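You operate a simulated robot arm through the tools that you are given. There is no shell and no other tool. Be economical: measure what you need, move in short steps, check, and stop when the job is done.

You are at the controls of a simulated two-armed robot. One attempt, no reset.

TASK
Wipe the polish marks off the drawer with the brass handle, then put pad and green brush inside.
Fine: use the white pad; shut the drawer. Where these are worked on the way, their far stop is far enough and under half their travel is too little: drawer with the brass handle. What is to be rubbed or washed off counts as gone when no trace of it is left.

It is judged by the outcome, as a careful person would: the job done as asked, and still so three seconds after it is handed in. It fails if anything else is knocked over, pushed out of place, dropped, spilled or broken.

THE ROBOT
Two 7-joint arms with two-finger parallel grippers on one trunk that stands fixed in place. Base frame: the origin is at the foot of the trunk, x ahead of it, y to its left, z up. Readings come in mm, rad, newtons and seconds.
The left shoulder is at [50, 177, 1104], the right one opposite. With the tool pointing down near the work surface each hand reaches from about 200 to 700 mm from the base axis, measured 20 degrees to its own side. Payload 3.43 kg a hand.
The TCP of each hand is the grasp point between the finger pads, 34 mm short of the fingertips. In the tool frame z runs along the fingers and y along their closing line. Largest opening 128 mm; finger width 24, thickness 12; the body of the gripper, 48 by 130 mm, starts 96 mm behind the TCP.
Orientation is that of the tool frame in the base frame, as a unit quaternion [x, y, z, w]. With the fingers straight down and closing along the base's y, the tool's x points along the base's -x, its y along +y and its z along -z.

THE INTERFACE
- The arms move only by the tool arm_command. It takes "left_commands", "right_commands" or both (then of equal length, played together; a hand with none holds still); each is one flat list of numbers, 7 for each row, row after row: the shift along the tool's x, y, z in mm, then the turn, a rotation vector about the tool's x, y, z in rad, then the opening in per cent of the stroke, from 0 (shut) to 100 (fully open). In form: [x, y, z, rx, ry, rz, fingers, x, y, z, rx, ry, rz, fingers, ...]. A call has 1 to 12 rows; each row shifts and turns the commanded pose from where the row before left it, along the tool's axes as they then stand. A row lasts 0.2 s, in which the tool goes at most 50 mm and 0.15 rad; a call with a longer step from one row to the next is refused whole, and so is a gripper value outside its range. A pose out of reach is approached as far as the arm can. The call stops where the force on the tool passes 50 N (or 10 N more than at its start, if that is more) or the arm is blocked; 0.2 s more then pass. Each finger travels about 108 mm/s and halts on what it meets, pressing with about 32 N; the grip force reading is that of the motor and also rises with nothing between the fingers. The clock runs only during rows and for 0.2 s after the last one: add rows that do not move to give the fingers time. The reply holds the time, the measured pose of the TCP, the force on the tool along the base axes, the opening and the grip force, in the units named above and with some noise, with the torque about the TCP (base axes, N m) and any sound that the robot's microphone picked up.
- Cameras (640 x 400 px; columns grow to the right, rows downward): "scene" is now at [134.2, -72.1, 1268.1]; the picture's right is [-0.61, -0.80, 0.00], its down [-0.51, 0.39, -0.77] and it looks along [0.61, -0.47, -0.64] (base axes); focal length 236 px, centre (320, 200). "left" rides on the left gripper at [76, 11, -160] in its tool frame; the picture's right is [-0.15, 0.99, 0.00], its down [-0.88, -0.13, -0.46] and it looks along [-0.45, -0.07, 0.89] (tool axes); focal length 234 px, centre (320, 200). "right" rides on the right gripper at [76, -11, -160] in its tool frame; the picture's right is [0.15, 0.99, 0.00], its down [-0.88, 0.13, -0.46] and it looks along [-0.45, 0.07, 0.89] (tool axes); focal length 234 px, centre (320, 200). There is no depth. A picture from a camera that has moved, and an enlarged one, comes with that camera's place and axes in the base frame and with its lens. The place of the scene camera against the robot may be out by one fixed shift of up to 25 mm in any direction.
- grab_frame(camera): a new picture of that camera. It takes no simulated time.
- lift_body(by): slides the trunk up (or, below 0, down) by that many mm; the arms and the scene camera ride with it, the base frame stays. It gives what a move gives, with no picture.
- head_to(pan, tilt): turns the head with the scene camera to pan (to the left, within 1.396 rad either way) and tilt (down, from -0.506 to 1.204), counted from straight ahead of the robot. It gives what a move gives.
- enlarge(camera, box): a new picture of the part [left, top, right, bottom] of that camera's present view, enlarged. It takes no simulated time.
- job_done(): hands the job in; it is judged then, once.

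Go step by step. Nothing tells you positions but the pictures and the camera data: compare them with the known pose of the tool, close in by small moves and look again before you grip or let go. The budget is 120 turns and 94 pictures, counting those below and the enlarged ones. Unless the task says otherwise, let go and move clear before handing in, and close with one line.

The tools are called after ">>>" as name(argument=value, ...) on one line, values as JSON. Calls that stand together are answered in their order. arm_command: Moves the arms, as the interface text tells. Its arguments: {"type":"object","properties":{"left_commands":{"type":"array","items":{"type":"number"}},"right_commands":{"type":"array","items":{"type":"number"}}},"required":[]} The other tools are called the same way: lift_body (by) slides the trunk up or down; head_to (pan, tilt) turns the head that bears the scene camera; grab_frame (camera) takes a picture; enlarge (camera, box) takes an enlarged picture of a part of a camera's view; job_done () hands the job in.

At the start:

```text
clock: 0.0
left_position: [434.9, -64.4, 1118.9]
left_tcp_rot: [0.0, 1.0, 0.0, 0.0]
left_ft_force: [-0.7, -0.2, -0.2]
left_ft_torque: [0.01, 0.01, 0.02]
left_finger_gap: 128.2
left_grasp_force: 0.1
right_position: [342.3, -364.4, 1082.4]
right_tcp_rot: [0.001, 1.0, -0.001, 0.0]
right_ft_force: [0.0, -0.2, 0.4]
right_ft_torque: [-0.01, -0.01, 0.04]
right_finger_gap: 128.1
right_grasp_force: 0.1
trunk travel left (down, up): [-275.0, 126.0]
head pan, tilt: [-0.651, 0.689]
```

scene: 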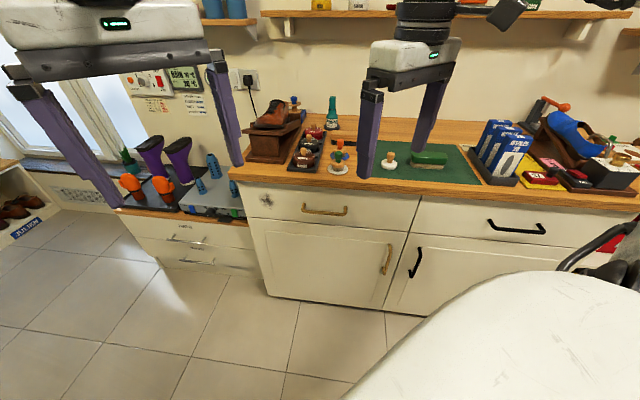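
right: 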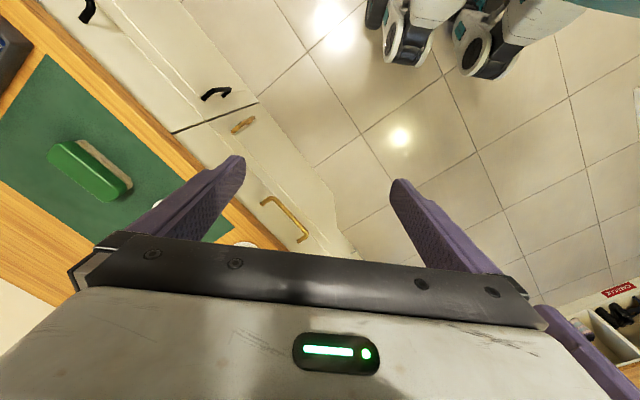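
left: 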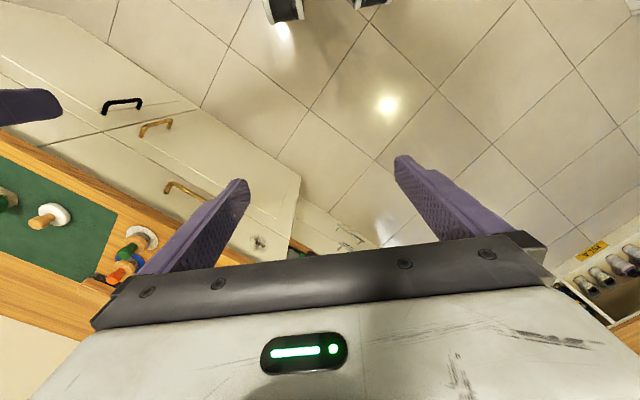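

I see a cabinet with a brass-handled drawer, a smudge on its left front, and brushes and pads on the counter. First I look closer.

>>> enlarge(camera="scene", box=[230, 90, 480, 246])

>>> enlarge(camera="scene", box=[440, 80, 640, 205])

>>> enlarge(camera="left", box=[0, 80, 320, 280])

```text
2.56 times, centred on (355, 168) of scene
camera zoom: at [134.2, -72.1, 1268.1], right [-0.61, -0.8, 0.0], down [-0.51, 0.39, -0.77], along [0.61, -0.47, -0.64], focal length 604 px, centre (230, 282)
```

zoom: 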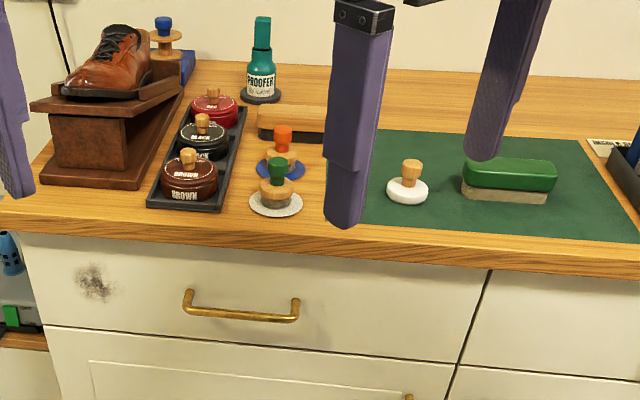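

```text
3.20 times, centred on (540, 142) of scene
camera zoom: at [134.2, -72.1, 1268.1], right [-0.61, -0.8, 0.0], down [-0.51, 0.39, -0.77], along [0.61, -0.47, -0.64], focal length 756 px, centre (-384, 384)
```

zoom: 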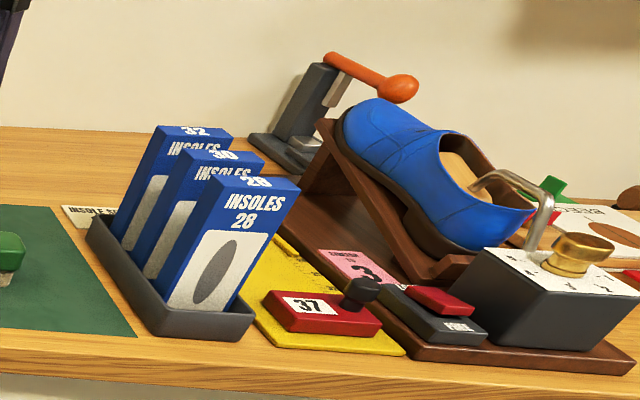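

```text
2.00 times, centred on (160, 180) of left
camera zoom: at [359.7, -53.3, 1279.0], right [0.14, 0.99, 0.0], down [0.88, -0.13, 0.46], along [0.45, -0.07, -0.89], focal length 468 px, centre (640, 240)
```

zoom: 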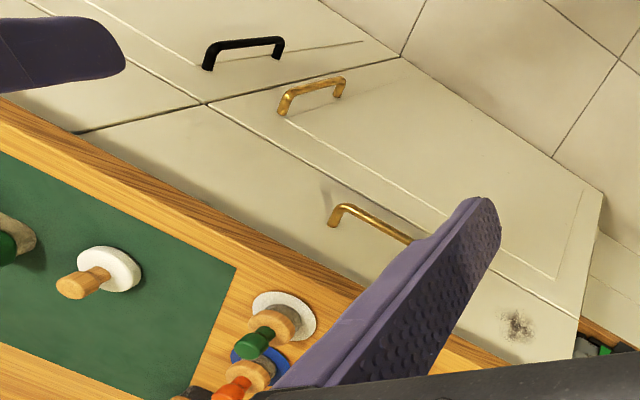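

The white pad stands on the green mat near (540,-675,845) and the green brush beyond it; the brass drawer handle runs from about (543,-468) to (638,-363) at z≈740, with the smudge near (743,-291,738). I clear the left arm away and turn the right hand square to the cabinet.

>>> arm_command(left_commands=[0, 40, 0, 0, 0, 0, 100, 0, 40, 0, 0, 0, 0, 100, 0, 40, 0, 0, 0, 0, 100, 0, 40, 0, 0, 0, 0, 100, 0, 40, 0, 0, 0, 0, 100, 20, 40, 0, 0, 0, 0, 100, 20, 40, 0, 0, 0, 0, 100, 20, 40, 0, 0, 0, 0, 100], right_commands=[0, 0, 0, 0, 0, 0.147, 100, 0, 0, 0, 0, 0, 0.147, 100, 0, 0, 0, 0, 0, 0.147, 100, 0, 0, 0, 0, 0, 0.147, 100, 0, 0, 0, 0, 0, 0.147, 100, -40, 0, 0, 0, 0, 0, 100, -40, 0, 0, 0, 0, 0, 100, -40, 0, 0, 0, 0, 0, 100])

>>> grab_frame(camera="right")

>>> grab_frame(camera="scene")

```text
clock: 1.8
left_position: [375.1, 255.0, 1117.4]
left_tcp_rot: [-0.001, 1.0, -0.001, 0.001]
left_ft_force: [-0.5, -0.3, 0.1]
left_ft_torque: [-0.03, -0.02, -0.02]
left_finger_gap: 128.1
left_grasp_force: 0.1
right_position: [431.0, -444.1, 1084.2]
right_tcp_rot: [0.359, 0.933, 0.0, 0.001]
right_ft_force: [0.0, 0.5, 0.9]
right_ft_torque: [0.0, -0.01, 0.02]
right_finger_gap: 128.2
right_grasp_force: 0.1
trunk travel left (down, up): [-275.0, 126.0]
head pan, tilt: [-0.651, 0.689]
```

```text
87 pictures are left
camera right: at [367.7, -401.9, 1242.3], right [0.56, 0.83, 0.0], down [0.74, -0.49, 0.46], along [0.38, -0.25, -0.89], focal length 234 px, centre (320, 200)
```

right: 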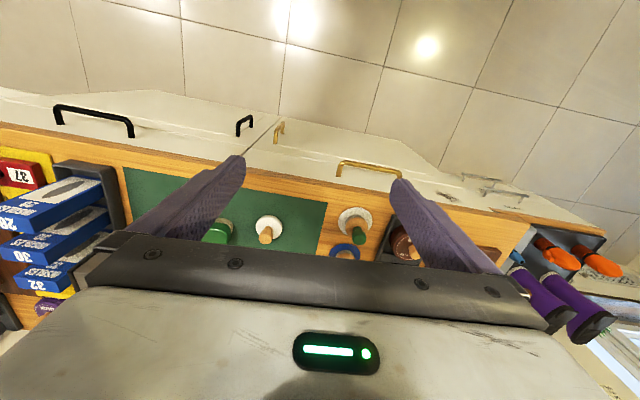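

```text
86 pictures are left
camera scene: at [134.2, -71.8, 1268.2], right [-0.61, -0.8, 0.0], down [-0.51, 0.39, -0.77], along [0.61, -0.47, -0.64], focal length 236 px, centre (320, 200)
```

scene: 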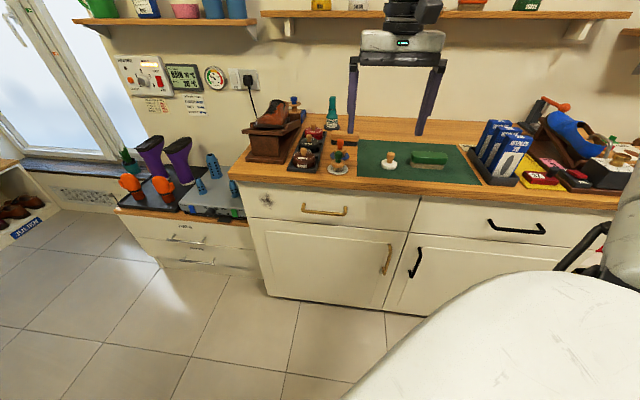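

The view is clear; the cabinet runs at about 45°, and I place the white pad near (523,-624,868). I move the right hand above it and check reach.

>>> arm_command(right_commands=[0, 0, 0, 0, 0, 0.05, 100, -38, -12, 0, 0, 0, 0, 100, -38, -12, 0, 0, 0, 0, 100, -38, -12, 0, 0, 0, 0, 100, -38, -12, 0, 0, 0, 0, 100, -38, -12, 0, 0, 0, 0, 100, 0, 0, 30, 0, 0, 0, 100, 0, 0, 0, 0, 0, 0, 100])

>>> grab_frame(camera="right")

>>> grab_frame(camera="scene")

```text
clock: 3.6
left_position: [376.1, 256.2, 1118.4]
left_tcp_rot: [0.0, 1.0, 0.001, 0.0]
left_ft_force: [0.6, 0.2, 0.1]
left_ft_torque: [-0.01, 0.01, -0.01]
left_finger_gap: 128.0
left_grasp_force: 0.1
right_position: [505.7, -585.5, 1052.4]
right_tcp_rot: [0.382, 0.924, 0.0, 0.001]
right_ft_force: [0.1, -0.2, -0.4]
right_ft_torque: [0.02, 0.01, 0.05]
right_finger_gap: 128.0
right_grasp_force: 0.0
right hand out of reach, approached as far as the arm can: row 6
trunk travel left (down, up): [-275.0, 126.0]
head pan, tilt: [-0.651, 0.689]
```

```text
85 pictures are left
camera right: at [443.4, -540.2, 1211.6], right [0.6, 0.8, 0.0], down [0.71, -0.53, 0.46], along [0.37, -0.27, -0.89], focal length 234 px, centre (320, 200)
```

right: 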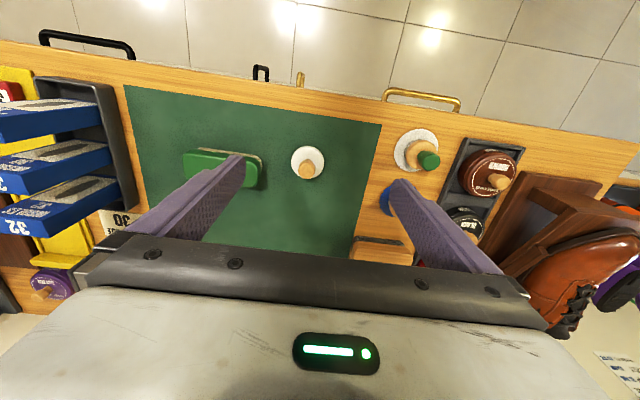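

```text
84 pictures are left
camera scene: at [134.1, -71.9, 1268.2], right [-0.61, -0.8, 0.0], down [-0.51, 0.39, -0.77], along [0.61, -0.47, -0.64], focal length 236 px, centre (320, 200)
```

scene: 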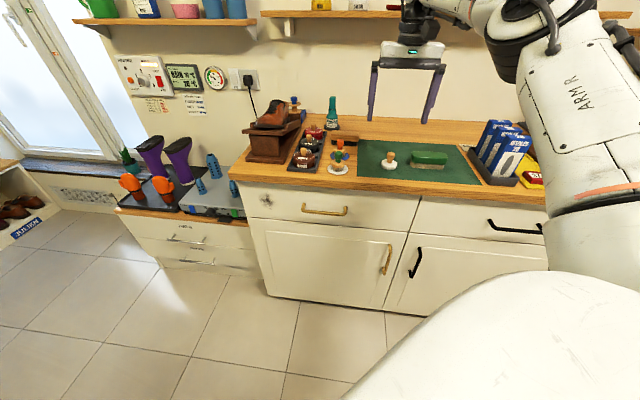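

Reach ran out at that height (612 mm from the shoulder); the pad looks to be at about (521,-622,860). Raising the trunk a little and descending should extend reach.

>>> lift_body(by=60)

>>> arm_command(right_commands=[0, 0, 40, 0, 0, 0, 60, 0, 0, 40, 0, 0, 0, 60, 0, 0, 40, 0, 0, 0, 60, 0, 0, 0, 0, 0, 0, 60])

>>> grab_frame(camera="right")

```text
clock: 4.6
left_position: [376.4, 255.3, 1177.9]
left_tcp_rot: [-0.001, 1.0, 0.0, 0.0]
left_ft_force: [0.7, 0.8, 0.6]
left_ft_torque: [-0.01, -0.03, 0.02]
left_finger_gap: 127.7
left_grasp_force: 0.1
right_position: [505.5, -587.5, 1112.1]
right_tcp_rot: [0.383, 0.924, 0.0, 0.0]
right_ft_force: [-0.5, 0.0, 0.0]
right_ft_torque: [0.01, 0.03, 0.0]
right_finger_gap: 128.1
right_grasp_force: 0.0
trunk travel left (down, up): [-335.0, 66.0]
head pan, tilt: [-0.651, 0.689]
```

```text
clock: 5.6
left_position: [376.0, 255.6, 1178.3]
left_tcp_rot: [-0.001, 1.0, -0.001, 0.0]
left_ft_force: [-0.5, 0.0, -0.4]
left_ft_torque: [0.02, 0.03, -0.03]
left_finger_gap: 128.0
left_grasp_force: 0.1
right_position: [504.3, -585.2, 992.2]
right_tcp_rot: [0.383, 0.924, 0.001, 0.002]
right_ft_force: [0.0, 0.5, -0.2]
right_ft_torque: [-0.01, 0.01, -0.03]
right_finger_gap: 77.0
right_grasp_force: 0.0
trunk travel left (down, up): [-335.0, 66.0]
head pan, tilt: [-0.651, 0.689]
```

```text
83 pictures are left
camera right: at [443.9, -539.8, 1151.2], right [0.6, 0.8, 0.0], down [0.71, -0.53, 0.46], along [0.37, -0.27, -0.89], focal length 234 px, centre (320, 200)
```

right: 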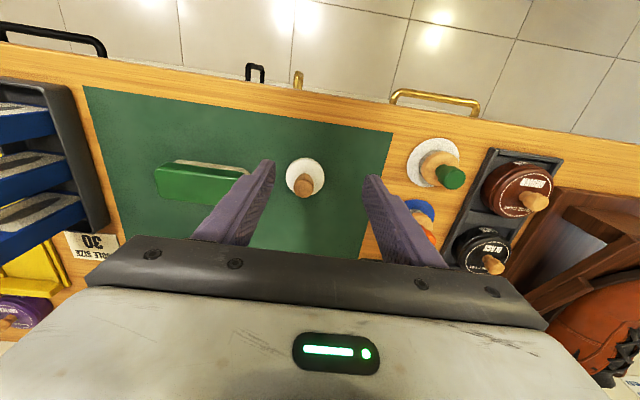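

Reach at this height looks better. I check what the two white-disc items are.

>>> enlarge(camera="right", box=[130, 120, 530, 280])

>>> enlarge(camera="scene", box=[230, 90, 390, 190])

```text
1.60 times, centred on (330, 200) of right
camera zoom: at [443.9, -539.8, 1151.2], right [0.6, 0.8, 0.0], down [0.71, -0.53, 0.46], along [0.37, -0.27, -0.89], focal length 375 px, centre (304, 200)
```

zoom: 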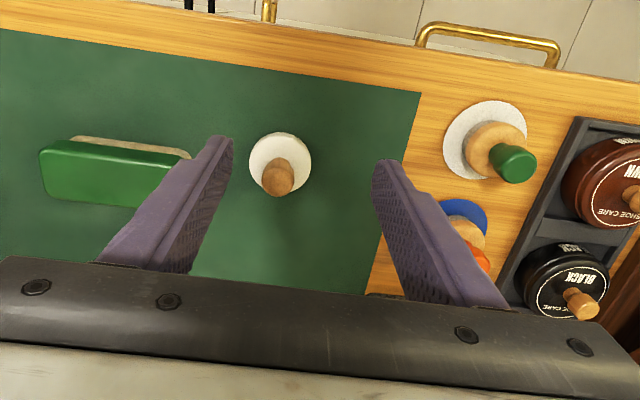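

```text
4.00 times, centred on (310, 140) of scene
camera zoom: at [134.1, -71.8, 1328.2], right [-0.61, -0.8, 0.0], down [-0.51, 0.39, -0.77], along [0.61, -0.47, -0.64], focal length 944 px, centre (360, 440)
```

zoom: 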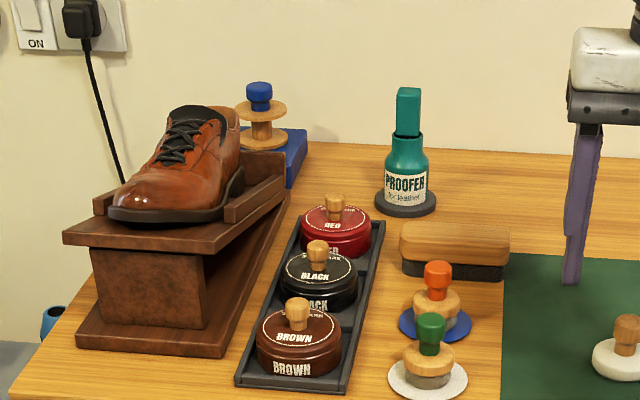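

The pad is the white puck with the wooden knob; the green brush is the green-backed block. I move over the pad and lower.

>>> arm_command(right_commands=[-19, -6, 15, 0, 0, 0, 60, -19, -6, 15, 0, 0, 0, 60, 0, 0, 12, 0, 0, 0, 60, 0, 0, 0, 0, 0, 0, 60])

>>> grab_frame(camera="right")

>>> enlarge(camera="scene", box=[350, 90, 480, 190])

```text
clock: 6.6
left_position: [374.8, 256.6, 1178.4]
left_tcp_rot: [-0.001, 1.0, -0.001, 0.0]
left_ft_force: [-0.5, 0.8, 0.5]
left_ft_torque: [0.02, -0.01, 0.02]
left_finger_gap: 128.0
left_grasp_force: 0.1
right_position: [515.9, -616.5, 956.0]
right_tcp_rot: [0.384, 0.923, 0.0, 0.003]
right_ft_force: [-0.4, 0.9, 0.1]
right_ft_torque: [0.01, 0.01, -0.02]
right_finger_gap: 76.6
right_grasp_force: 0.2
right hand out of reach, approached as far as the arm can: row 2
trunk travel left (down, up): [-335.0, 66.0]
head pan, tilt: [-0.651, 0.689]
```

```text
80 pictures are left
camera right: at [453.0, -570.7, 1115.1], right [0.6, 0.8, 0.0], down [0.71, -0.53, 0.46], along [0.37, -0.27, -0.89], focal length 234 px, centre (320, 200)
```

right: 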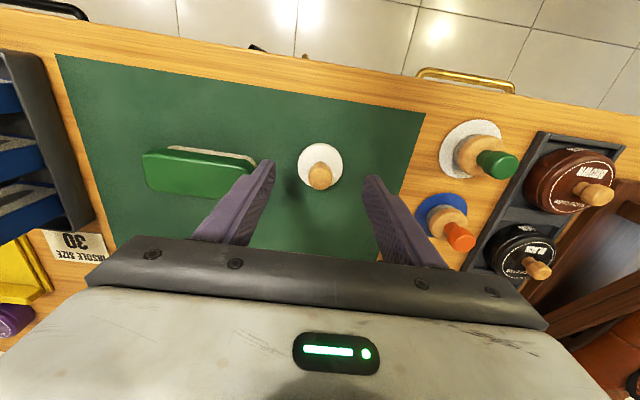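

```text
4.00 times, centred on (415, 140) of scene
camera zoom: at [134.1, -71.8, 1328.2], right [-0.61, -0.8, 0.0], down [-0.51, 0.39, -0.77], along [0.61, -0.47, -0.64], focal length 944 px, centre (-60, 440)
```

zoom: 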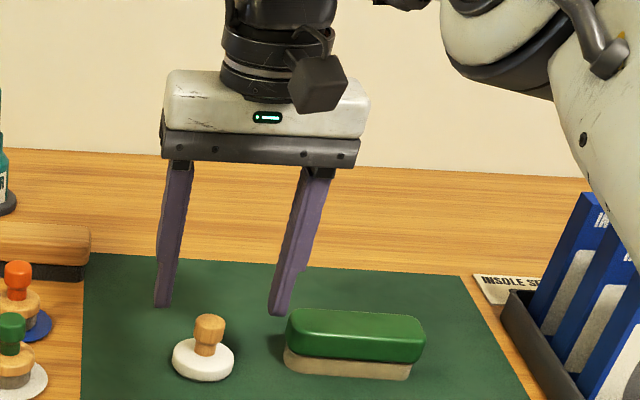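

The hand is nearly over the knob (pad at about (521,-620)). I descend with a small correction.

>>> arm_command(right_commands=[-3, 0, 20, 0, 0, 0, 60, -3, 0, 20, 0, 0, 0, 60, 0, 0, 0, 0, 0, 0, 60])

>>> grab_frame(camera="right")

>>> enlarge(camera="scene", box=[350, 90, 480, 190])

```text
clock: 7.4
left_position: [375.8, 254.9, 1177.1]
left_tcp_rot: [0.0, 1.0, 0.0, 0.0]
left_ft_force: [0.0, -0.8, -0.2]
left_ft_torque: [0.0, 0.01, 0.01]
left_finger_gap: 127.7
left_grasp_force: 0.0
right_position: [510.2, -615.3, 933.8]
right_tcp_rot: [0.382, 0.924, -0.001, 0.001]
right_ft_force: [-0.4, 0.7, -0.4]
right_ft_torque: [0.03, 0.03, -0.01]
right_finger_gap: 76.7
right_grasp_force: 0.0
right hand out of reach, approached as far as the arm can: row 1, 2
trunk travel left (down, up): [-335.0, 66.0]
head pan, tilt: [-0.651, 0.689]
```

```text
78 pictures are left
camera right: at [447.9, -570.1, 1092.4], right [0.6, 0.8, 0.0], down [0.71, -0.53, 0.46], along [0.37, -0.27, -0.89], focal length 234 px, centre (320, 200)
```

right: 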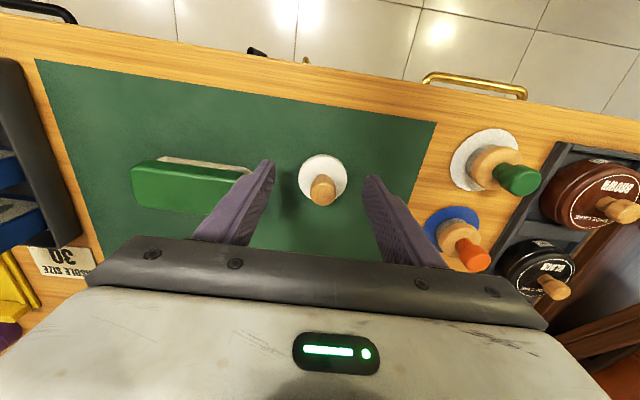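

```text
4.00 times, centred on (415, 140) of scene
camera zoom: at [134.2, -72.1, 1328.1], right [-0.61, -0.8, 0.0], down [-0.51, 0.39, -0.77], along [0.61, -0.47, -0.64], focal length 944 px, centre (-60, 440)
```

zoom: 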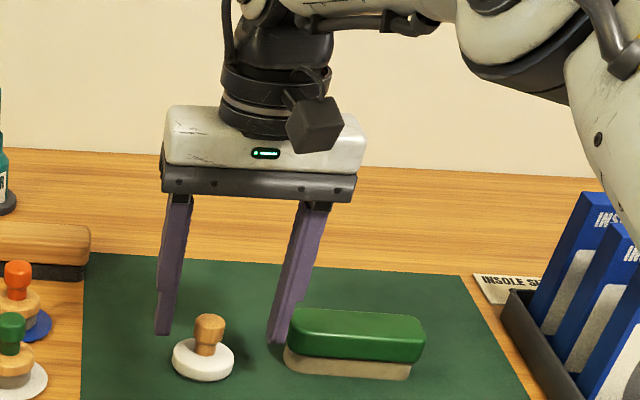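

Straight-down reach is just short, so I tilt the fingers forward ~17° to reach the knob.

>>> arm_command(right_commands=[0, 0, 0, 0, -0.15, 0, 60, 0, 0, 0, 0, -0.15, 0, 60, -10.5, 4, 3, 0, 0, 0, 60, 4.5, 0, 14, 0, 0, 0, 60, 0, 0, 0, 0, 0, 0, 60])

>>> grab_frame(camera="right")

>>> enlarge(camera="scene", box=[350, 90, 480, 190])

```text
clock: 8.6
left_position: [375.4, 256.7, 1178.4]
left_tcp_rot: [0.0, 1.0, 0.0, 0.001]
left_ft_force: [-0.5, -0.8, 0.7]
left_ft_torque: [0.0, 0.02, 0.0]
left_finger_gap: 127.9
left_grasp_force: 0.0
right_position: [521.4, -621.1, 919.7]
right_tcp_rot: [0.377, 0.914, -0.057, 0.139]
right_ft_force: [-0.2, 0.2, -0.1]
right_ft_torque: [0.0, 0.01, 0.02]
right_finger_gap: 76.8
right_grasp_force: 0.2
trunk travel left (down, up): [-335.0, 66.0]
head pan, tilt: [-0.651, 0.689]
```

```text
76 pictures are left
camera right: at [427.6, -544.6, 1048.7], right [0.6, 0.8, -0.04], down [0.59, -0.41, 0.7], along [0.54, -0.44, -0.72], focal length 234 px, centre (320, 200)
```

right: 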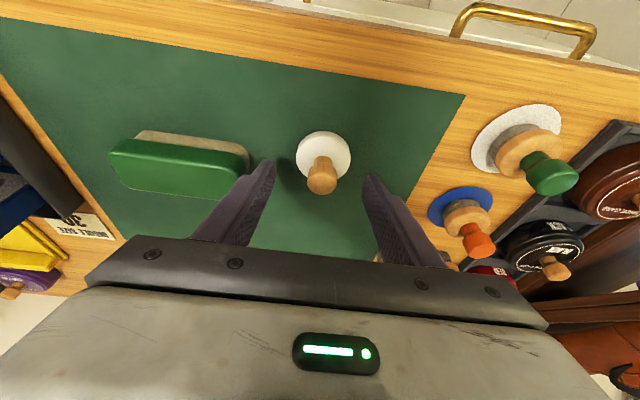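

```text
4.00 times, centred on (415, 140) of scene
camera zoom: at [134.2, -72.0, 1328.1], right [-0.61, -0.8, 0.0], down [-0.51, 0.39, -0.77], along [0.61, -0.47, -0.64], focal length 944 px, centre (-60, 440)
```

zoom: 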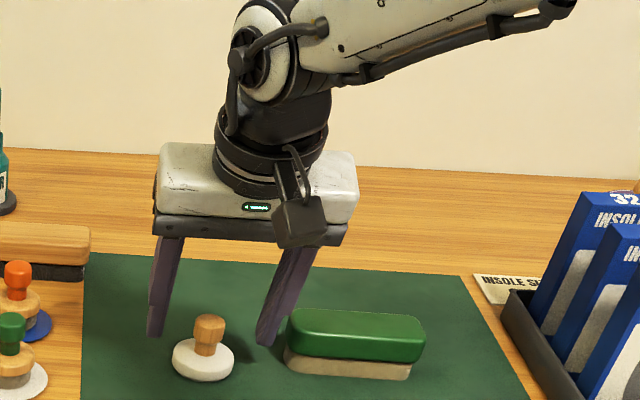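

Knob top triangulates to about (524,-623,883). I lower about 24 mm so the fingertips straddle the knob just above the disc.

>>> arm_command(right_commands=[5.5, 1, 11, 0, 0, 0, 50, 5.4, 0, 10.7, 0, 0, 0, 50, 0, 0, 0, 0, 0, 0, 50])

>>> grab_frame(camera="right")

>>> enlarge(camera="scene", box=[350, 90, 480, 190])

```text
clock: 9.4
left_position: [375.1, 255.6, 1179.2]
left_tcp_rot: [-0.001, 1.0, 0.0, 0.0]
left_ft_force: [-0.4, -0.3, 1.1]
left_ft_torque: [-0.02, -0.02, -0.01]
left_finger_gap: 128.0
left_grasp_force: 0.1
right_position: [519.0, -617.7, 896.5]
right_tcp_rot: [0.38, 0.913, -0.057, 0.138]
right_ft_force: [-2.0, 0.1, 1.3]
right_ft_torque: [-0.08, 0.13, -0.07]
right_finger_gap: 64.8
right_grasp_force: 0.3
trunk travel left (down, up): [-335.0, 66.0]
head pan, tilt: [-0.651, 0.689]
```

```text
74 pictures are left
camera right: at [425.3, -540.7, 1025.2], right [0.6, 0.8, -0.04], down [0.59, -0.41, 0.7], along [0.54, -0.44, -0.72], focal length 234 px, centre (320, 200)
```

right: 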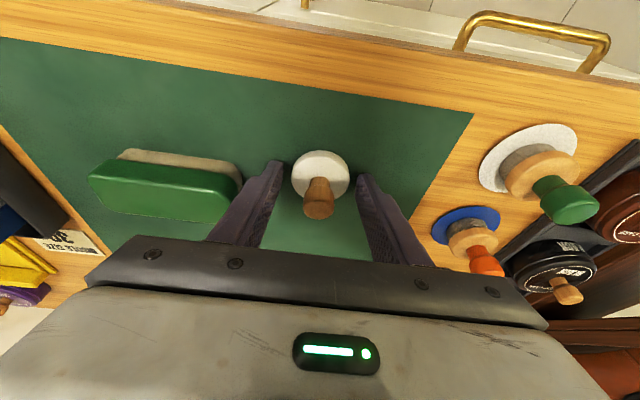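

```text
4.00 times, centred on (415, 140) of scene
camera zoom: at [133.9, -71.7, 1328.2], right [-0.61, -0.8, 0.0], down [-0.51, 0.39, -0.77], along [0.61, -0.47, -0.64], focal length 944 px, centre (-60, 440)
```

zoom: 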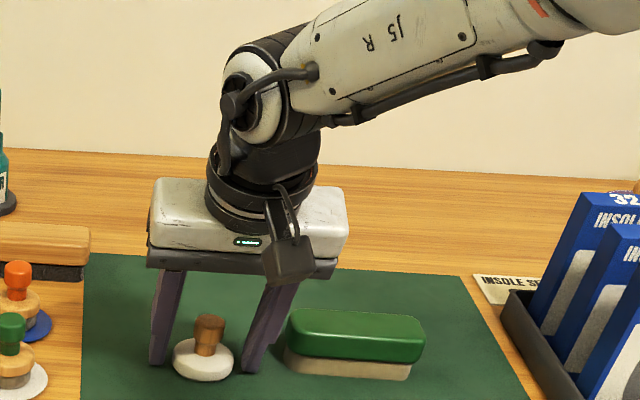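

The fingertips straddle the knob, slightly above the disc. I close.

>>> arm_command(right_commands=[0, 0, 0, 0, 0, 0, 20, 0, 0, 0, 0, 0, 0, 0, 0, 0, 0, 0, 0, 0, 0, 0, 0, 0, 0, 0, 0, 0])

>>> grab_frame(camera="right")

```text
clock: 10.4
left_position: [375.0, 256.2, 1178.3]
left_tcp_rot: [-0.001, 1.0, -0.001, 0.0]
left_ft_force: [0.1, -0.4, 0.4]
left_ft_torque: [-0.03, 0.04, 0.05]
left_finger_gap: 127.9
left_grasp_force: 0.1
right_position: [517.6, -618.1, 896.7]
right_tcp_rot: [0.378, 0.914, -0.057, 0.138]
right_ft_force: [-0.6, -1.3, 3.1]
right_ft_torque: [-0.09, 0.07, -0.02]
right_finger_gap: 47.3
right_grasp_force: 31.5
trunk travel left (down, up): [-335.0, 66.0]
head pan, tilt: [-0.651, 0.689]
```

```text
72 pictures are left
camera right: at [425.3, -540.8, 1025.2], right [0.6, 0.8, -0.04], down [0.59, -0.41, 0.7], along [0.54, -0.44, -0.72], focal length 234 px, centre (320, 200)
```

right: 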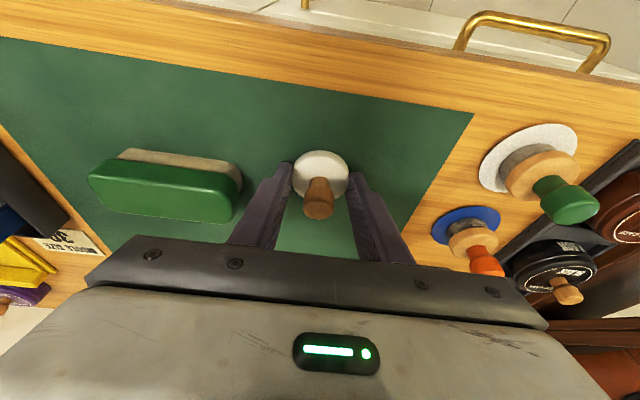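

The fingers caught the disc rim (47 mm), so I open, raise 11 mm and close on the knob.

>>> arm_command(right_commands=[0, 0, 0, 0, 0, 0, 55, 0, 0, 0, 0, 0, 0, 55, -3.2, 0, -10.5, 0, 0, 0, 50, 0, 0, 0, 0, 0, 0, 25, 0, 0, 0, 0, 0, 0, 0, 0, 0, 0, 0, 0, 0, 0, 0, 0, 0, 0, 0, 0, 0])

>>> grab_frame(camera="right")

```text
clock: 12.0
left_position: [375.5, 255.4, 1178.0]
left_tcp_rot: [-0.001, 1.0, 0.0, 0.0]
left_ft_force: [-0.8, -1.0, -0.5]
left_ft_torque: [0.01, 0.0, 0.0]
left_finger_gap: 127.8
left_grasp_force: 0.1
right_position: [519.4, -617.3, 905.9]
right_tcp_rot: [0.378, 0.914, -0.057, 0.139]
right_ft_force: [-0.2, 0.0, -0.3]
right_ft_torque: [0.01, 0.0, 0.03]
right_finger_gap: 45.1
right_grasp_force: 31.9
trunk travel left (down, up): [-335.0, 66.0]
head pan, tilt: [-0.651, 0.689]
```

```text
71 pictures are left
camera right: at [425.7, -540.7, 1035.7], right [0.6, 0.8, -0.04], down [0.59, -0.41, 0.7], along [0.54, -0.44, -0.72], focal length 234 px, centre (320, 200)
```

right: 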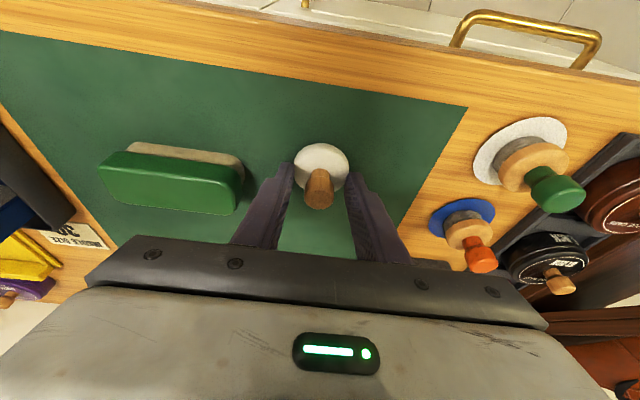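

Still on the disc's shoulder (45 mm); I go up another 9 mm.

>>> arm_command(right_commands=[0, 0, 0, 0, 0, 0, 55, 0, 0, 0, 0, 0, 0, 55, -2.7, 0, -8.6, 0, 0, 0, 50, 0, 0, 0, 0, 0, 0, 25, 0, 0, 0, 0, 0, 0, 0, 0, 0, 0, 0, 0, 0, 0, 0, 0, 0, 0, 0, 0, 0])

>>> grab_frame(camera="right")

>>> enlarge(camera="scene", box=[360, 120, 440, 180])

```text
clock: 13.6
left_position: [376.0, 256.0, 1178.2]
left_tcp_rot: [0.0, 1.0, 0.0, 0.0]
left_ft_force: [0.3, -0.1, -0.1]
left_ft_torque: [-0.01, -0.03, -0.03]
left_finger_gap: 128.1
left_grasp_force: 0.0
right_position: [518.9, -617.6, 915.0]
right_tcp_rot: [0.378, 0.913, -0.058, 0.139]
right_ft_force: [0.6, -0.6, 0.5]
right_ft_torque: [0.0, -0.01, 0.03]
right_finger_gap: 22.0
right_grasp_force: 32.4
trunk travel left (down, up): [-335.0, 66.0]
head pan, tilt: [-0.651, 0.689]
```

```text
70 pictures are left
camera right: at [425.6, -540.8, 1044.6], right [0.6, 0.8, -0.04], down [0.59, -0.41, 0.7], along [0.54, -0.44, -0.72], focal length 234 px, centre (320, 200)
```

right: 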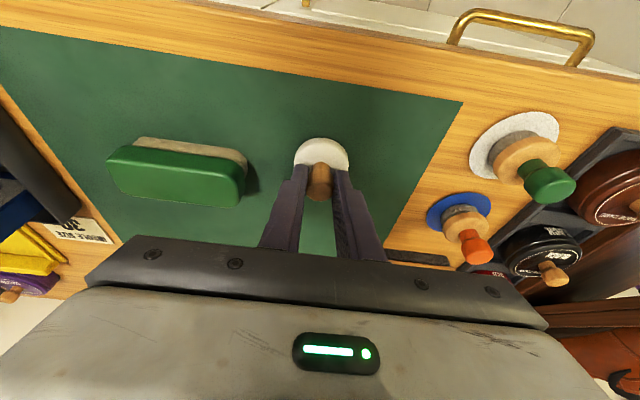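

```text
6.67 times, centred on (400, 150) of scene
camera zoom: at [134.2, -72.0, 1328.2], right [-0.61, -0.8, 0.0], down [-0.51, 0.39, -0.77], along [0.61, -0.47, -0.64], focal length 1574 px, centre (-213, 533)
```

zoom: 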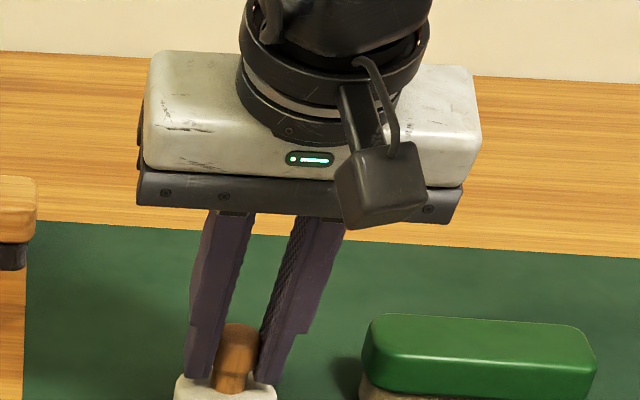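

The knob is gripped (22 mm). I lift the pad, back out from the counter and check.

>>> arm_command(right_commands=[-10, 0, -32, 0, 0, 0, 0, -10, 0, -32, 0, 0, 0, 0, -10, 0, -32, 0, 0, 0, 0, 46, 0, -14, 0, 0, 0, 0, 46, 0, -14, 0, 0, 0, 0, 46, 0, -14, 0, 0, 0, 0, 46, 0, -14, 0, 0, 0, 0, 0, 0, 0, 0, 0, 0, 0])

>>> grab_frame(camera="right")

>>> grab_frame(camera="scene")

```text
clock: 15.4
left_position: [375.8, 256.0, 1178.1]
left_tcp_rot: [0.0, 1.0, 0.001, 0.001]
left_ft_force: [0.7, 0.1, 0.0]
left_ft_torque: [0.0, 0.03, 0.03]
left_finger_gap: 128.2
left_grasp_force: 0.0
right_position: [382.1, -482.6, 1014.2]
right_tcp_rot: [0.379, 0.913, -0.058, 0.138]
right_ft_force: [0.2, -0.1, -0.1]
right_ft_torque: [0.04, 0.03, 0.03]
right_finger_gap: 22.1
right_grasp_force: 32.0
trunk travel left (down, up): [-335.0, 66.0]
head pan, tilt: [-0.651, 0.689]
```

```text
68 pictures are left
camera right: at [289.3, -405.0, 1142.7], right [0.6, 0.8, -0.04], down [0.59, -0.41, 0.7], along [0.54, -0.44, -0.72], focal length 234 px, centre (320, 200)
```

right: 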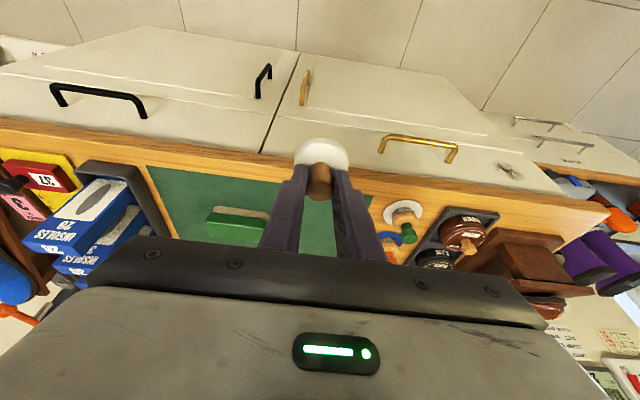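

```text
67 pictures are left
camera scene: at [134.4, -72.2, 1328.1], right [-0.61, -0.8, 0.0], down [-0.51, 0.39, -0.77], along [0.61, -0.47, -0.64], focal length 236 px, centre (320, 200)
```

scene: 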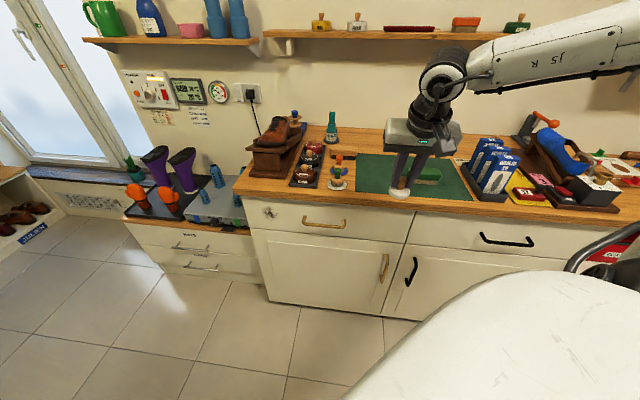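

Pad in hand. The smudge triangulates to about (730,-283,754). I move along the cabinet to in front of the smudge, staying clear of the counter.

>>> arm_command(right_commands=[0, 48, 0, 0, 0, 0, 0, 0, 48, 0, 0, 0, 0, 0, 0, 48, 0, 0, 0, 0, 0, 0, 48, 0, 0, 0, 0, 0, 0, 48, 0, 0, 0, 0, 0, 0, 48, 0, 0, 0, 0, 0, 0, 48, 0, 0, 0, 0, 0, 0, 48, 0, 0, 0, 0, 0])

>>> lift_body(by=-160)

>>> grab_frame(camera="scene")

```text
clock: 17.2
left_position: [375.7, 256.3, 1178.8]
left_tcp_rot: [0.0, 1.0, 0.0, 0.0]
left_ft_force: [0.4, -0.2, 0.4]
left_ft_torque: [0.02, -0.01, 0.0]
left_finger_gap: 128.1
left_grasp_force: 0.1
right_position: [588.8, -263.1, 1020.4]
right_tcp_rot: [0.38, 0.913, -0.057, 0.138]
right_ft_force: [0.0, -0.4, -1.1]
right_ft_torque: [-0.02, -0.01, -0.01]
right_finger_gap: 21.8
right_grasp_force: 32.2
right hand out of reach, approached as far as the arm can: row 7, 8
trunk travel left (down, up): [-335.0, 66.0]
head pan, tilt: [-0.651, 0.689]
```

```text
clock: 19.0
left_position: [374.5, 256.2, 1018.7]
left_tcp_rot: [-0.001, 1.0, 0.0, 0.0]
left_ft_force: [0.8, -0.1, -0.2]
left_ft_torque: [-0.03, -0.02, -0.02]
left_finger_gap: 128.1
left_grasp_force: 0.1
right_position: [588.4, -263.4, 859.9]
right_tcp_rot: [0.378, 0.914, -0.056, 0.139]
right_ft_force: [-0.7, 0.3, -0.8]
right_ft_torque: [0.01, 0.01, 0.02]
right_finger_gap: 21.8
right_grasp_force: 32.8
trunk travel left (down, up): [-175.0, 226.0]
head pan, tilt: [-0.651, 0.689]
```

```text
66 pictures are left
camera scene: at [134.1, -72.1, 1168.2], right [-0.61, -0.8, 0.0], down [-0.51, 0.39, -0.77], along [0.61, -0.47, -0.64], focal length 236 px, centre (320, 200)
```

scene: 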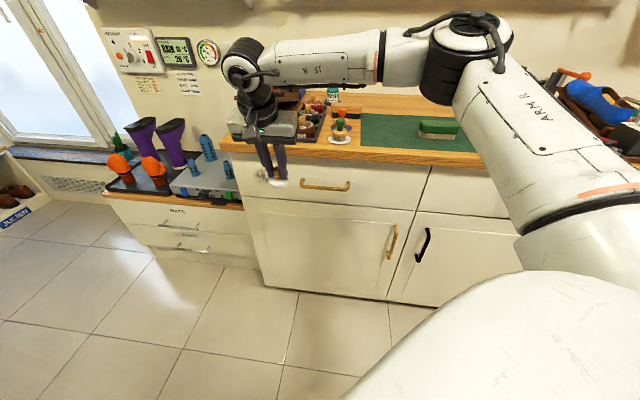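

Now I pitch the hand toward horizontal so the pad faces the drawer.

>>> arm_command(right_commands=[0, 0, 0, 0, -0.14, 0, 0, 0, 0, 0, 0, -0.14, 0, 0, 0, 0, 0, 0, -0.14, 0, 0, 0, 0, 0, 0, -0.14, 0, 0, 0, 0, 0, 0, -0.14, 0, 0, 0, 0, 0, 0, -0.14, 0, 0, 0, 0, 0, 0, -0.14, 0, 0, 0, 0, 0, 0, -0.14, 0, 0, 0, 0, 0, 0, -0.14, 0, 0, 0, 0, 0, 0, -0.14, 0, 0])

>>> grab_frame(camera="scene")

>>> grab_frame(camera="right")

```text
clock: 21.2
left_position: [374.9, 255.9, 1019.0]
left_tcp_rot: [0.0, 1.0, 0.0, 0.0]
left_ft_force: [1.2, -0.4, 0.5]
left_ft_torque: [0.0, -0.01, -0.04]
left_finger_gap: 127.8
left_grasp_force: 0.0
right_position: [549.7, -361.2, 922.0]
right_tcp_rot: [0.252, 0.611, -0.285, 0.695]
right_ft_force: [0.3, 1.8, -0.6]
right_ft_torque: [0.02, -0.01, -0.02]
right_finger_gap: 21.9
right_grasp_force: 31.7
right hand out of reach, approached as far as the arm can: row 3, 4, 5, 6, 7, 8, 9, 10
trunk travel left (down, up): [-175.0, 226.0]
head pan, tilt: [-0.651, 0.689]
```

```text
65 pictures are left
camera scene: at [134.3, -72.1, 1168.1], right [-0.61, -0.8, 0.0], down [-0.51, 0.39, -0.77], along [0.61, -0.47, -0.64], focal length 236 px, centre (320, 200)
```

scene: 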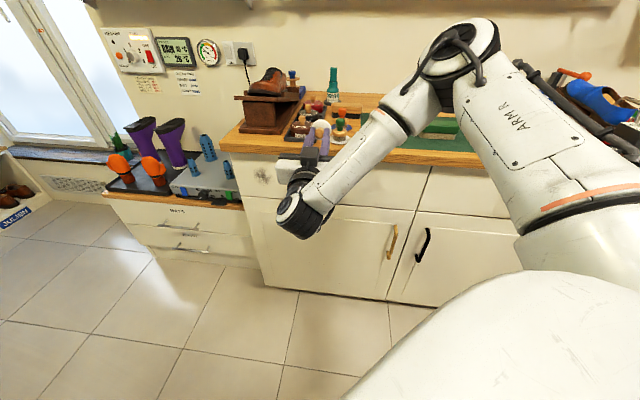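

```text
64 pictures are left
camera right: at [435.3, -264.8, 824.7], right [0.71, 0.69, -0.14], down [-0.31, 0.49, 0.82], along [0.63, -0.53, 0.56], focal length 234 px, centre (320, 200)
```

right: 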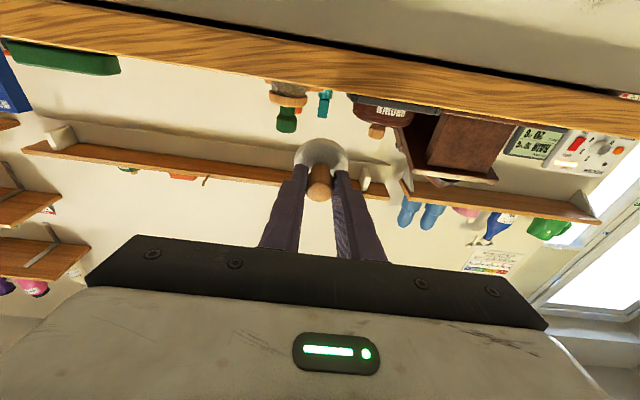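

The hand is now level but slid along due to reach limits (now at d≈133, z 922). I back out from the cabinet, then lower the trunk and move along to the smudge.

>>> arm_command(right_commands=[0, 0, -35, 0, 0, 0, 0, 0, 0, -35, 0, 0, 0, 0, 0, 0, 0, 0, 0, 0, 0])

>>> lift_body(by=-160)

>>> arm_command(right_commands=[0, 37, 0, 0, 0, 0, 0, 0, 37, 0, 0, 0, 0, 0, 0, 37, 0, 0, 0, 0, 0, 0, 37, 0, 0, 0, 0, 0, 0, 37, 0, 0, 0, 0, 0, 0, 0, 0, 0, 0, 0, 0])

>>> grab_frame(camera="scene")

>>> grab_frame(camera="right")

```text
clock: 22.0
left_position: [374.9, 255.8, 1019.5]
left_tcp_rot: [-0.001, 1.0, 0.001, -0.001]
left_ft_force: [-0.7, -0.7, -0.6]
left_ft_torque: [0.0, -0.02, -0.01]
left_finger_gap: 128.1
left_grasp_force: 0.0
right_position: [549.5, -362.5, 920.9]
right_tcp_rot: [0.252, 0.611, -0.285, 0.694]
right_ft_force: [-0.1, 0.1, -0.6]
right_ft_torque: [0.0, 0.02, 0.0]
right_finger_gap: 22.1
right_grasp_force: 32.0
right hand out of reach, approached as far as the arm can: row 1, 2
trunk travel left (down, up): [-175.0, 226.0]
head pan, tilt: [-0.651, 0.689]
```

```text
clock: 23.9
left_position: [373.7, 257.0, 859.8]
left_tcp_rot: [-0.001, 1.0, 0.0, 0.002]
left_ft_force: [0.2, 0.1, -0.3]
left_ft_torque: [-0.03, -0.02, -0.01]
left_finger_gap: 127.8
left_grasp_force: 0.1
right_position: [549.0, -360.7, 767.4]
right_tcp_rot: [0.254, 0.603, -0.287, 0.7]
right_ft_force: [-2.0, 1.1, 26.9]
right_ft_torque: [-0.89, -0.87, -0.06]
right_finger_gap: 22.1
right_grasp_force: 32.1
trunk travel left (down, up): [-15.0, 386.0]
head pan, tilt: [-0.651, 0.689]
```

```text
clock: 25.3
left_position: [377.0, 255.1, 857.2]
left_tcp_rot: [-0.001, 1.0, 0.0, -0.001]
left_ft_force: [0.8, -0.2, -0.6]
left_ft_torque: [0.01, -0.01, 0.0]
left_finger_gap: 127.8
left_grasp_force: 0.1
right_position: [608.9, -342.6, 818.8]
right_tcp_rot: [0.251, 0.618, -0.285, 0.688]
right_ft_force: [-10.9, 10.8, -27.6]
right_ft_torque: [0.78, 0.76, 0.04]
right_finger_gap: 22.2
right_grasp_force: 32.5
right hand out of reach, approached as far as the arm can: row 1, 2, 3, 4, 5
trunk travel left (down, up): [-15.0, 386.0]
head pan, tilt: [-0.651, 0.689]
```

```text
63 pictures are left
camera scene: at [135.7, -72.6, 1007.7], right [-0.61, -0.8, 0.0], down [-0.51, 0.39, -0.77], along [0.61, -0.47, -0.64], focal length 236 px, centre (320, 200)
```

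scene: 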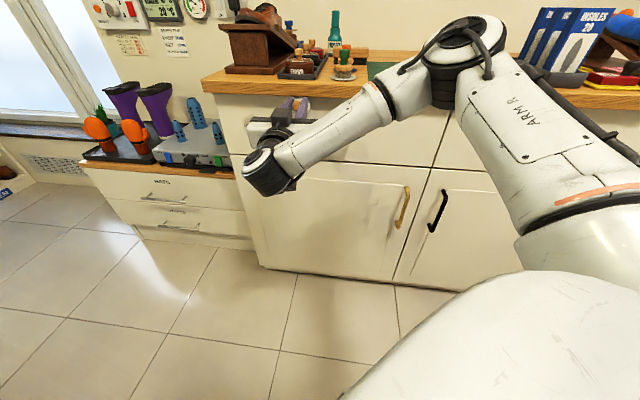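

```text
62 pictures are left
camera right: at [493.7, -244.9, 724.7], right [0.71, 0.69, -0.15], down [-0.29, 0.48, 0.82], along [0.64, -0.54, 0.55], focal length 234 px, centre (320, 200)
```

right: 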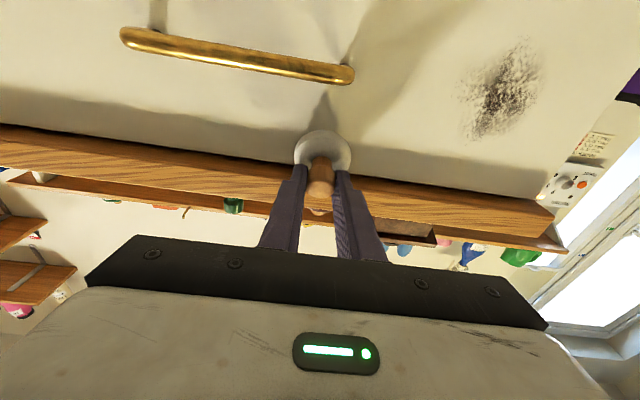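

The hand caught the handle and then ended up pressing under the counter lip (about 30 N, nothing seems displaced). I ease down and back away in small steps.

>>> arm_command(right_commands=[12, 0, 0, 0, 0, 0, 0, 0, 0, -15, 0, 0, 0, 0, 0, 0, 0, 0, 0, 0, 0])

>>> grab_frame(camera="right")

```text
clock: 26.1
left_position: [376.6, 256.5, 858.3]
left_tcp_rot: [-0.001, 1.0, 0.0, 0.0]
left_ft_force: [-0.8, -0.4, -0.2]
left_ft_torque: [0.02, -0.03, -0.01]
left_finger_gap: 127.9
left_grasp_force: 0.1
right_position: [595.0, -339.5, 815.7]
right_tcp_rot: [0.255, 0.609, -0.286, 0.694]
right_ft_force: [0.0, 0.3, -0.6]
right_ft_torque: [0.0, -0.03, -0.01]
right_finger_gap: 22.4
right_grasp_force: 31.4
right hand out of reach, approached as far as the arm can: row 1, 2
trunk travel left (down, up): [-15.0, 386.0]
head pan, tilt: [-0.651, 0.689]
```

```text
61 pictures are left
camera right: at [480.9, -242.1, 719.8], right [0.71, 0.69, -0.14], down [-0.31, 0.49, 0.82], along [0.63, -0.54, 0.56], focal length 234 px, centre (320, 200)
```

right: 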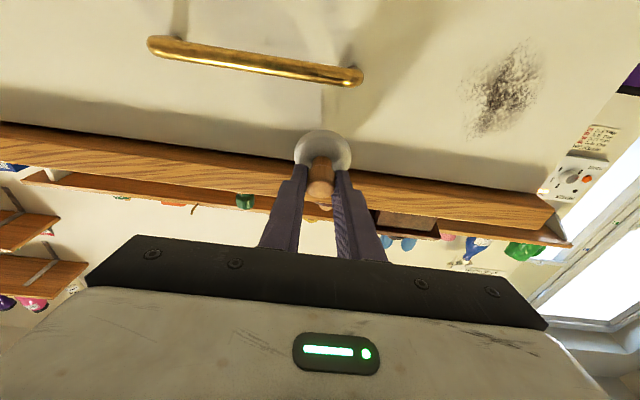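

Free again. I rotate the hand back to pointing down while backing away, so the wrist can take a better posture with a higher trunk.

>>> arm_command(right_commands=[0, 0, -8, 0, 0.14, 0, 0, 0, 0, -8, 0, 0.14, 0, 0, 0, 0, -8, 0, 0.14, 0, 0, 0, 0, -8, 0, 0.14, 0, 0, 5, 0, -5, 0, 0.14, 0, 0, 8, 0, 0, 0, 0.14, 0, 0, 8, 0, 0, 0, 0.14, 0, 0, 8, 0, 0, 0, 0.14, 0, 0, 8, 0, 0, 0, 0.14, 0, 0, 8, 0, 0, 0, 0.14, 0, 0])

>>> grab_frame(camera="scene")

```text
clock: 28.3
left_position: [376.0, 256.2, 857.8]
left_tcp_rot: [-0.001, 1.0, 0.0, 0.0]
left_ft_force: [0.5, -0.1, -0.2]
left_ft_torque: [0.0, 0.01, 0.0]
left_finger_gap: 127.9
left_grasp_force: 0.1
right_position: [547.5, -290.1, 789.0]
right_tcp_rot: [0.378, 0.914, -0.056, 0.137]
right_ft_force: [-0.1, 0.5, -0.2]
right_ft_torque: [0.03, -0.03, -0.02]
right_finger_gap: 21.9
right_grasp_force: 31.7
trunk travel left (down, up): [-15.0, 386.0]
head pan, tilt: [-0.651, 0.689]
```

```text
60 pictures are left
camera scene: at [134.2, -72.0, 1008.1], right [-0.61, -0.8, 0.0], down [-0.51, 0.39, -0.77], along [0.61, -0.47, -0.64], focal length 236 px, centre (320, 200)
```

scene: 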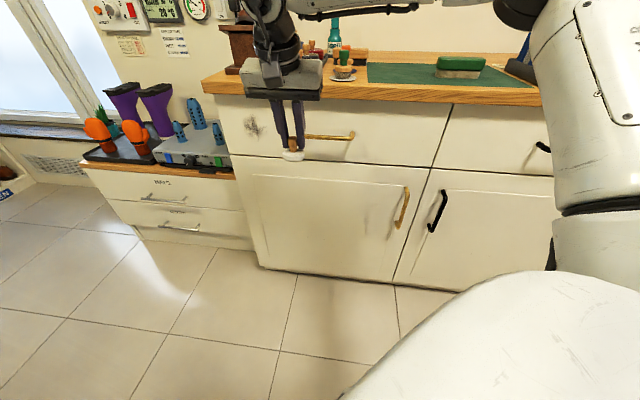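

Now the hand points down and is clear. I raise the trunk and lower the arm instead, moving along toward the smudge.

>>> lift_body(by=220)

>>> arm_command(right_commands=[11.8, 22, 38.2, 0, 0, 0, 0, 11.8, 22, 38.2, 0, 0, 0, 0, 11.8, 22, 38.2, 0, 0, 0, 0, 11.8, 22, 38.2, 0, 0, 0, 0, 11.8, 22, 38.2, 0, 0, 0, 0, 11.8, 22, 38.2, 0, 0, 0, 0])

>>> grab_frame(camera="scene")

```text
clock: 30.6
left_position: [374.3, 256.3, 1077.3]
left_tcp_rot: [-0.001, 1.0, 0.0, 0.0]
left_ft_force: [-0.5, -0.6, -0.7]
left_ft_torque: [-0.02, 0.04, 0.03]
left_finger_gap: 128.1
left_grasp_force: 0.2
right_position: [546.9, -291.7, 1008.1]
right_tcp_rot: [0.378, 0.914, -0.056, 0.137]
right_ft_force: [-0.4, 0.3, -0.1]
right_ft_torque: [0.01, 0.01, 0.02]
right_finger_gap: 22.0
right_grasp_force: 32.1
trunk travel left (down, up): [-235.0, 166.0]
head pan, tilt: [-0.651, 0.689]
```

```text
clock: 32.0
left_position: [375.1, 255.3, 1078.8]
left_tcp_rot: [-0.001, 1.0, -0.001, 0.0]
left_ft_force: [-0.5, 0.5, 0.5]
left_ft_torque: [0.01, -0.01, -0.01]
left_finger_gap: 127.9
left_grasp_force: 0.0
right_position: [556.6, -267.6, 806.4]
right_tcp_rot: [0.378, 0.914, -0.055, 0.138]
right_ft_force: [-0.7, -0.2, -0.4]
right_ft_torque: [0.0, -0.02, 0.01]
right_finger_gap: 22.3
right_grasp_force: 32.4
right hand out of reach, approached as far as the arm can: row 3, 4, 5, 6
trunk travel left (down, up): [-235.0, 166.0]
head pan, tilt: [-0.651, 0.689]
```

```text
59 pictures are left
camera scene: at [134.3, -72.1, 1228.1], right [-0.61, -0.8, 0.0], down [-0.51, 0.39, -0.77], along [0.61, -0.47, -0.64], focal length 236 px, centre (320, 200)
```

scene: 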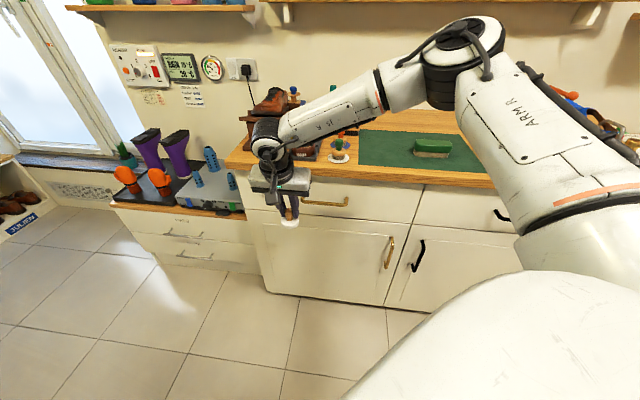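

Still limited by joints, probably the wrist roll. The pad is round, so I can roll the hand about its pointing axis; I roll back ~45° and try the sideways move.

>>> arm_command(right_commands=[0, 0, 0, 0, 0, -0.15, 0, 0, 0, 0, 0, 0, -0.15, 0, 0, 0, 0, 0, 0, -0.15, 0, 0, 0, 0, 0, 0, -0.15, 0, 0, 0, 0, 0, 0, -0.15, 0, 0, 30, 0, 0, 0, 0, 0, 0, 30, 0, 0, 0, 0, 0, 0, 30, 0, 0, 0, 0, 0])

>>> grab_frame(camera="scene")

```text
clock: 33.8
left_position: [376.4, 255.3, 1079.0]
left_tcp_rot: [-0.002, 1.0, 0.0, 0.0]
left_ft_force: [0.4, -0.7, 0.3]
left_ft_torque: [-0.02, 0.01, 0.05]
left_finger_gap: 128.1
left_grasp_force: 0.0
right_position: [519.2, -228.0, 818.0]
right_tcp_rot: [0.017, 0.989, -0.102, 0.109]
right_ft_force: [-0.2, 0.0, 0.3]
right_ft_torque: [0.0, 0.01, 0.02]
right_finger_gap: 22.2
right_grasp_force: 32.0
right hand out of reach, approached as far as the arm can: row 6, 7, 8
trunk travel left (down, up): [-235.0, 166.0]
head pan, tilt: [-0.651, 0.689]
```

```text
58 pictures are left
camera scene: at [134.2, -72.1, 1228.1], right [-0.61, -0.8, 0.0], down [-0.51, 0.39, -0.77], along [0.61, -0.47, -0.64], focal length 236 px, centre (320, 200)
```

scene: 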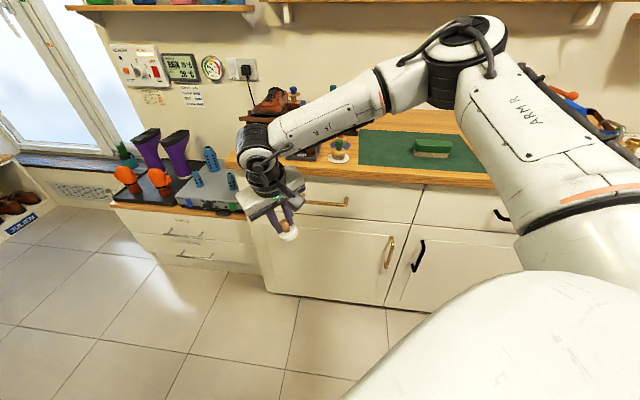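

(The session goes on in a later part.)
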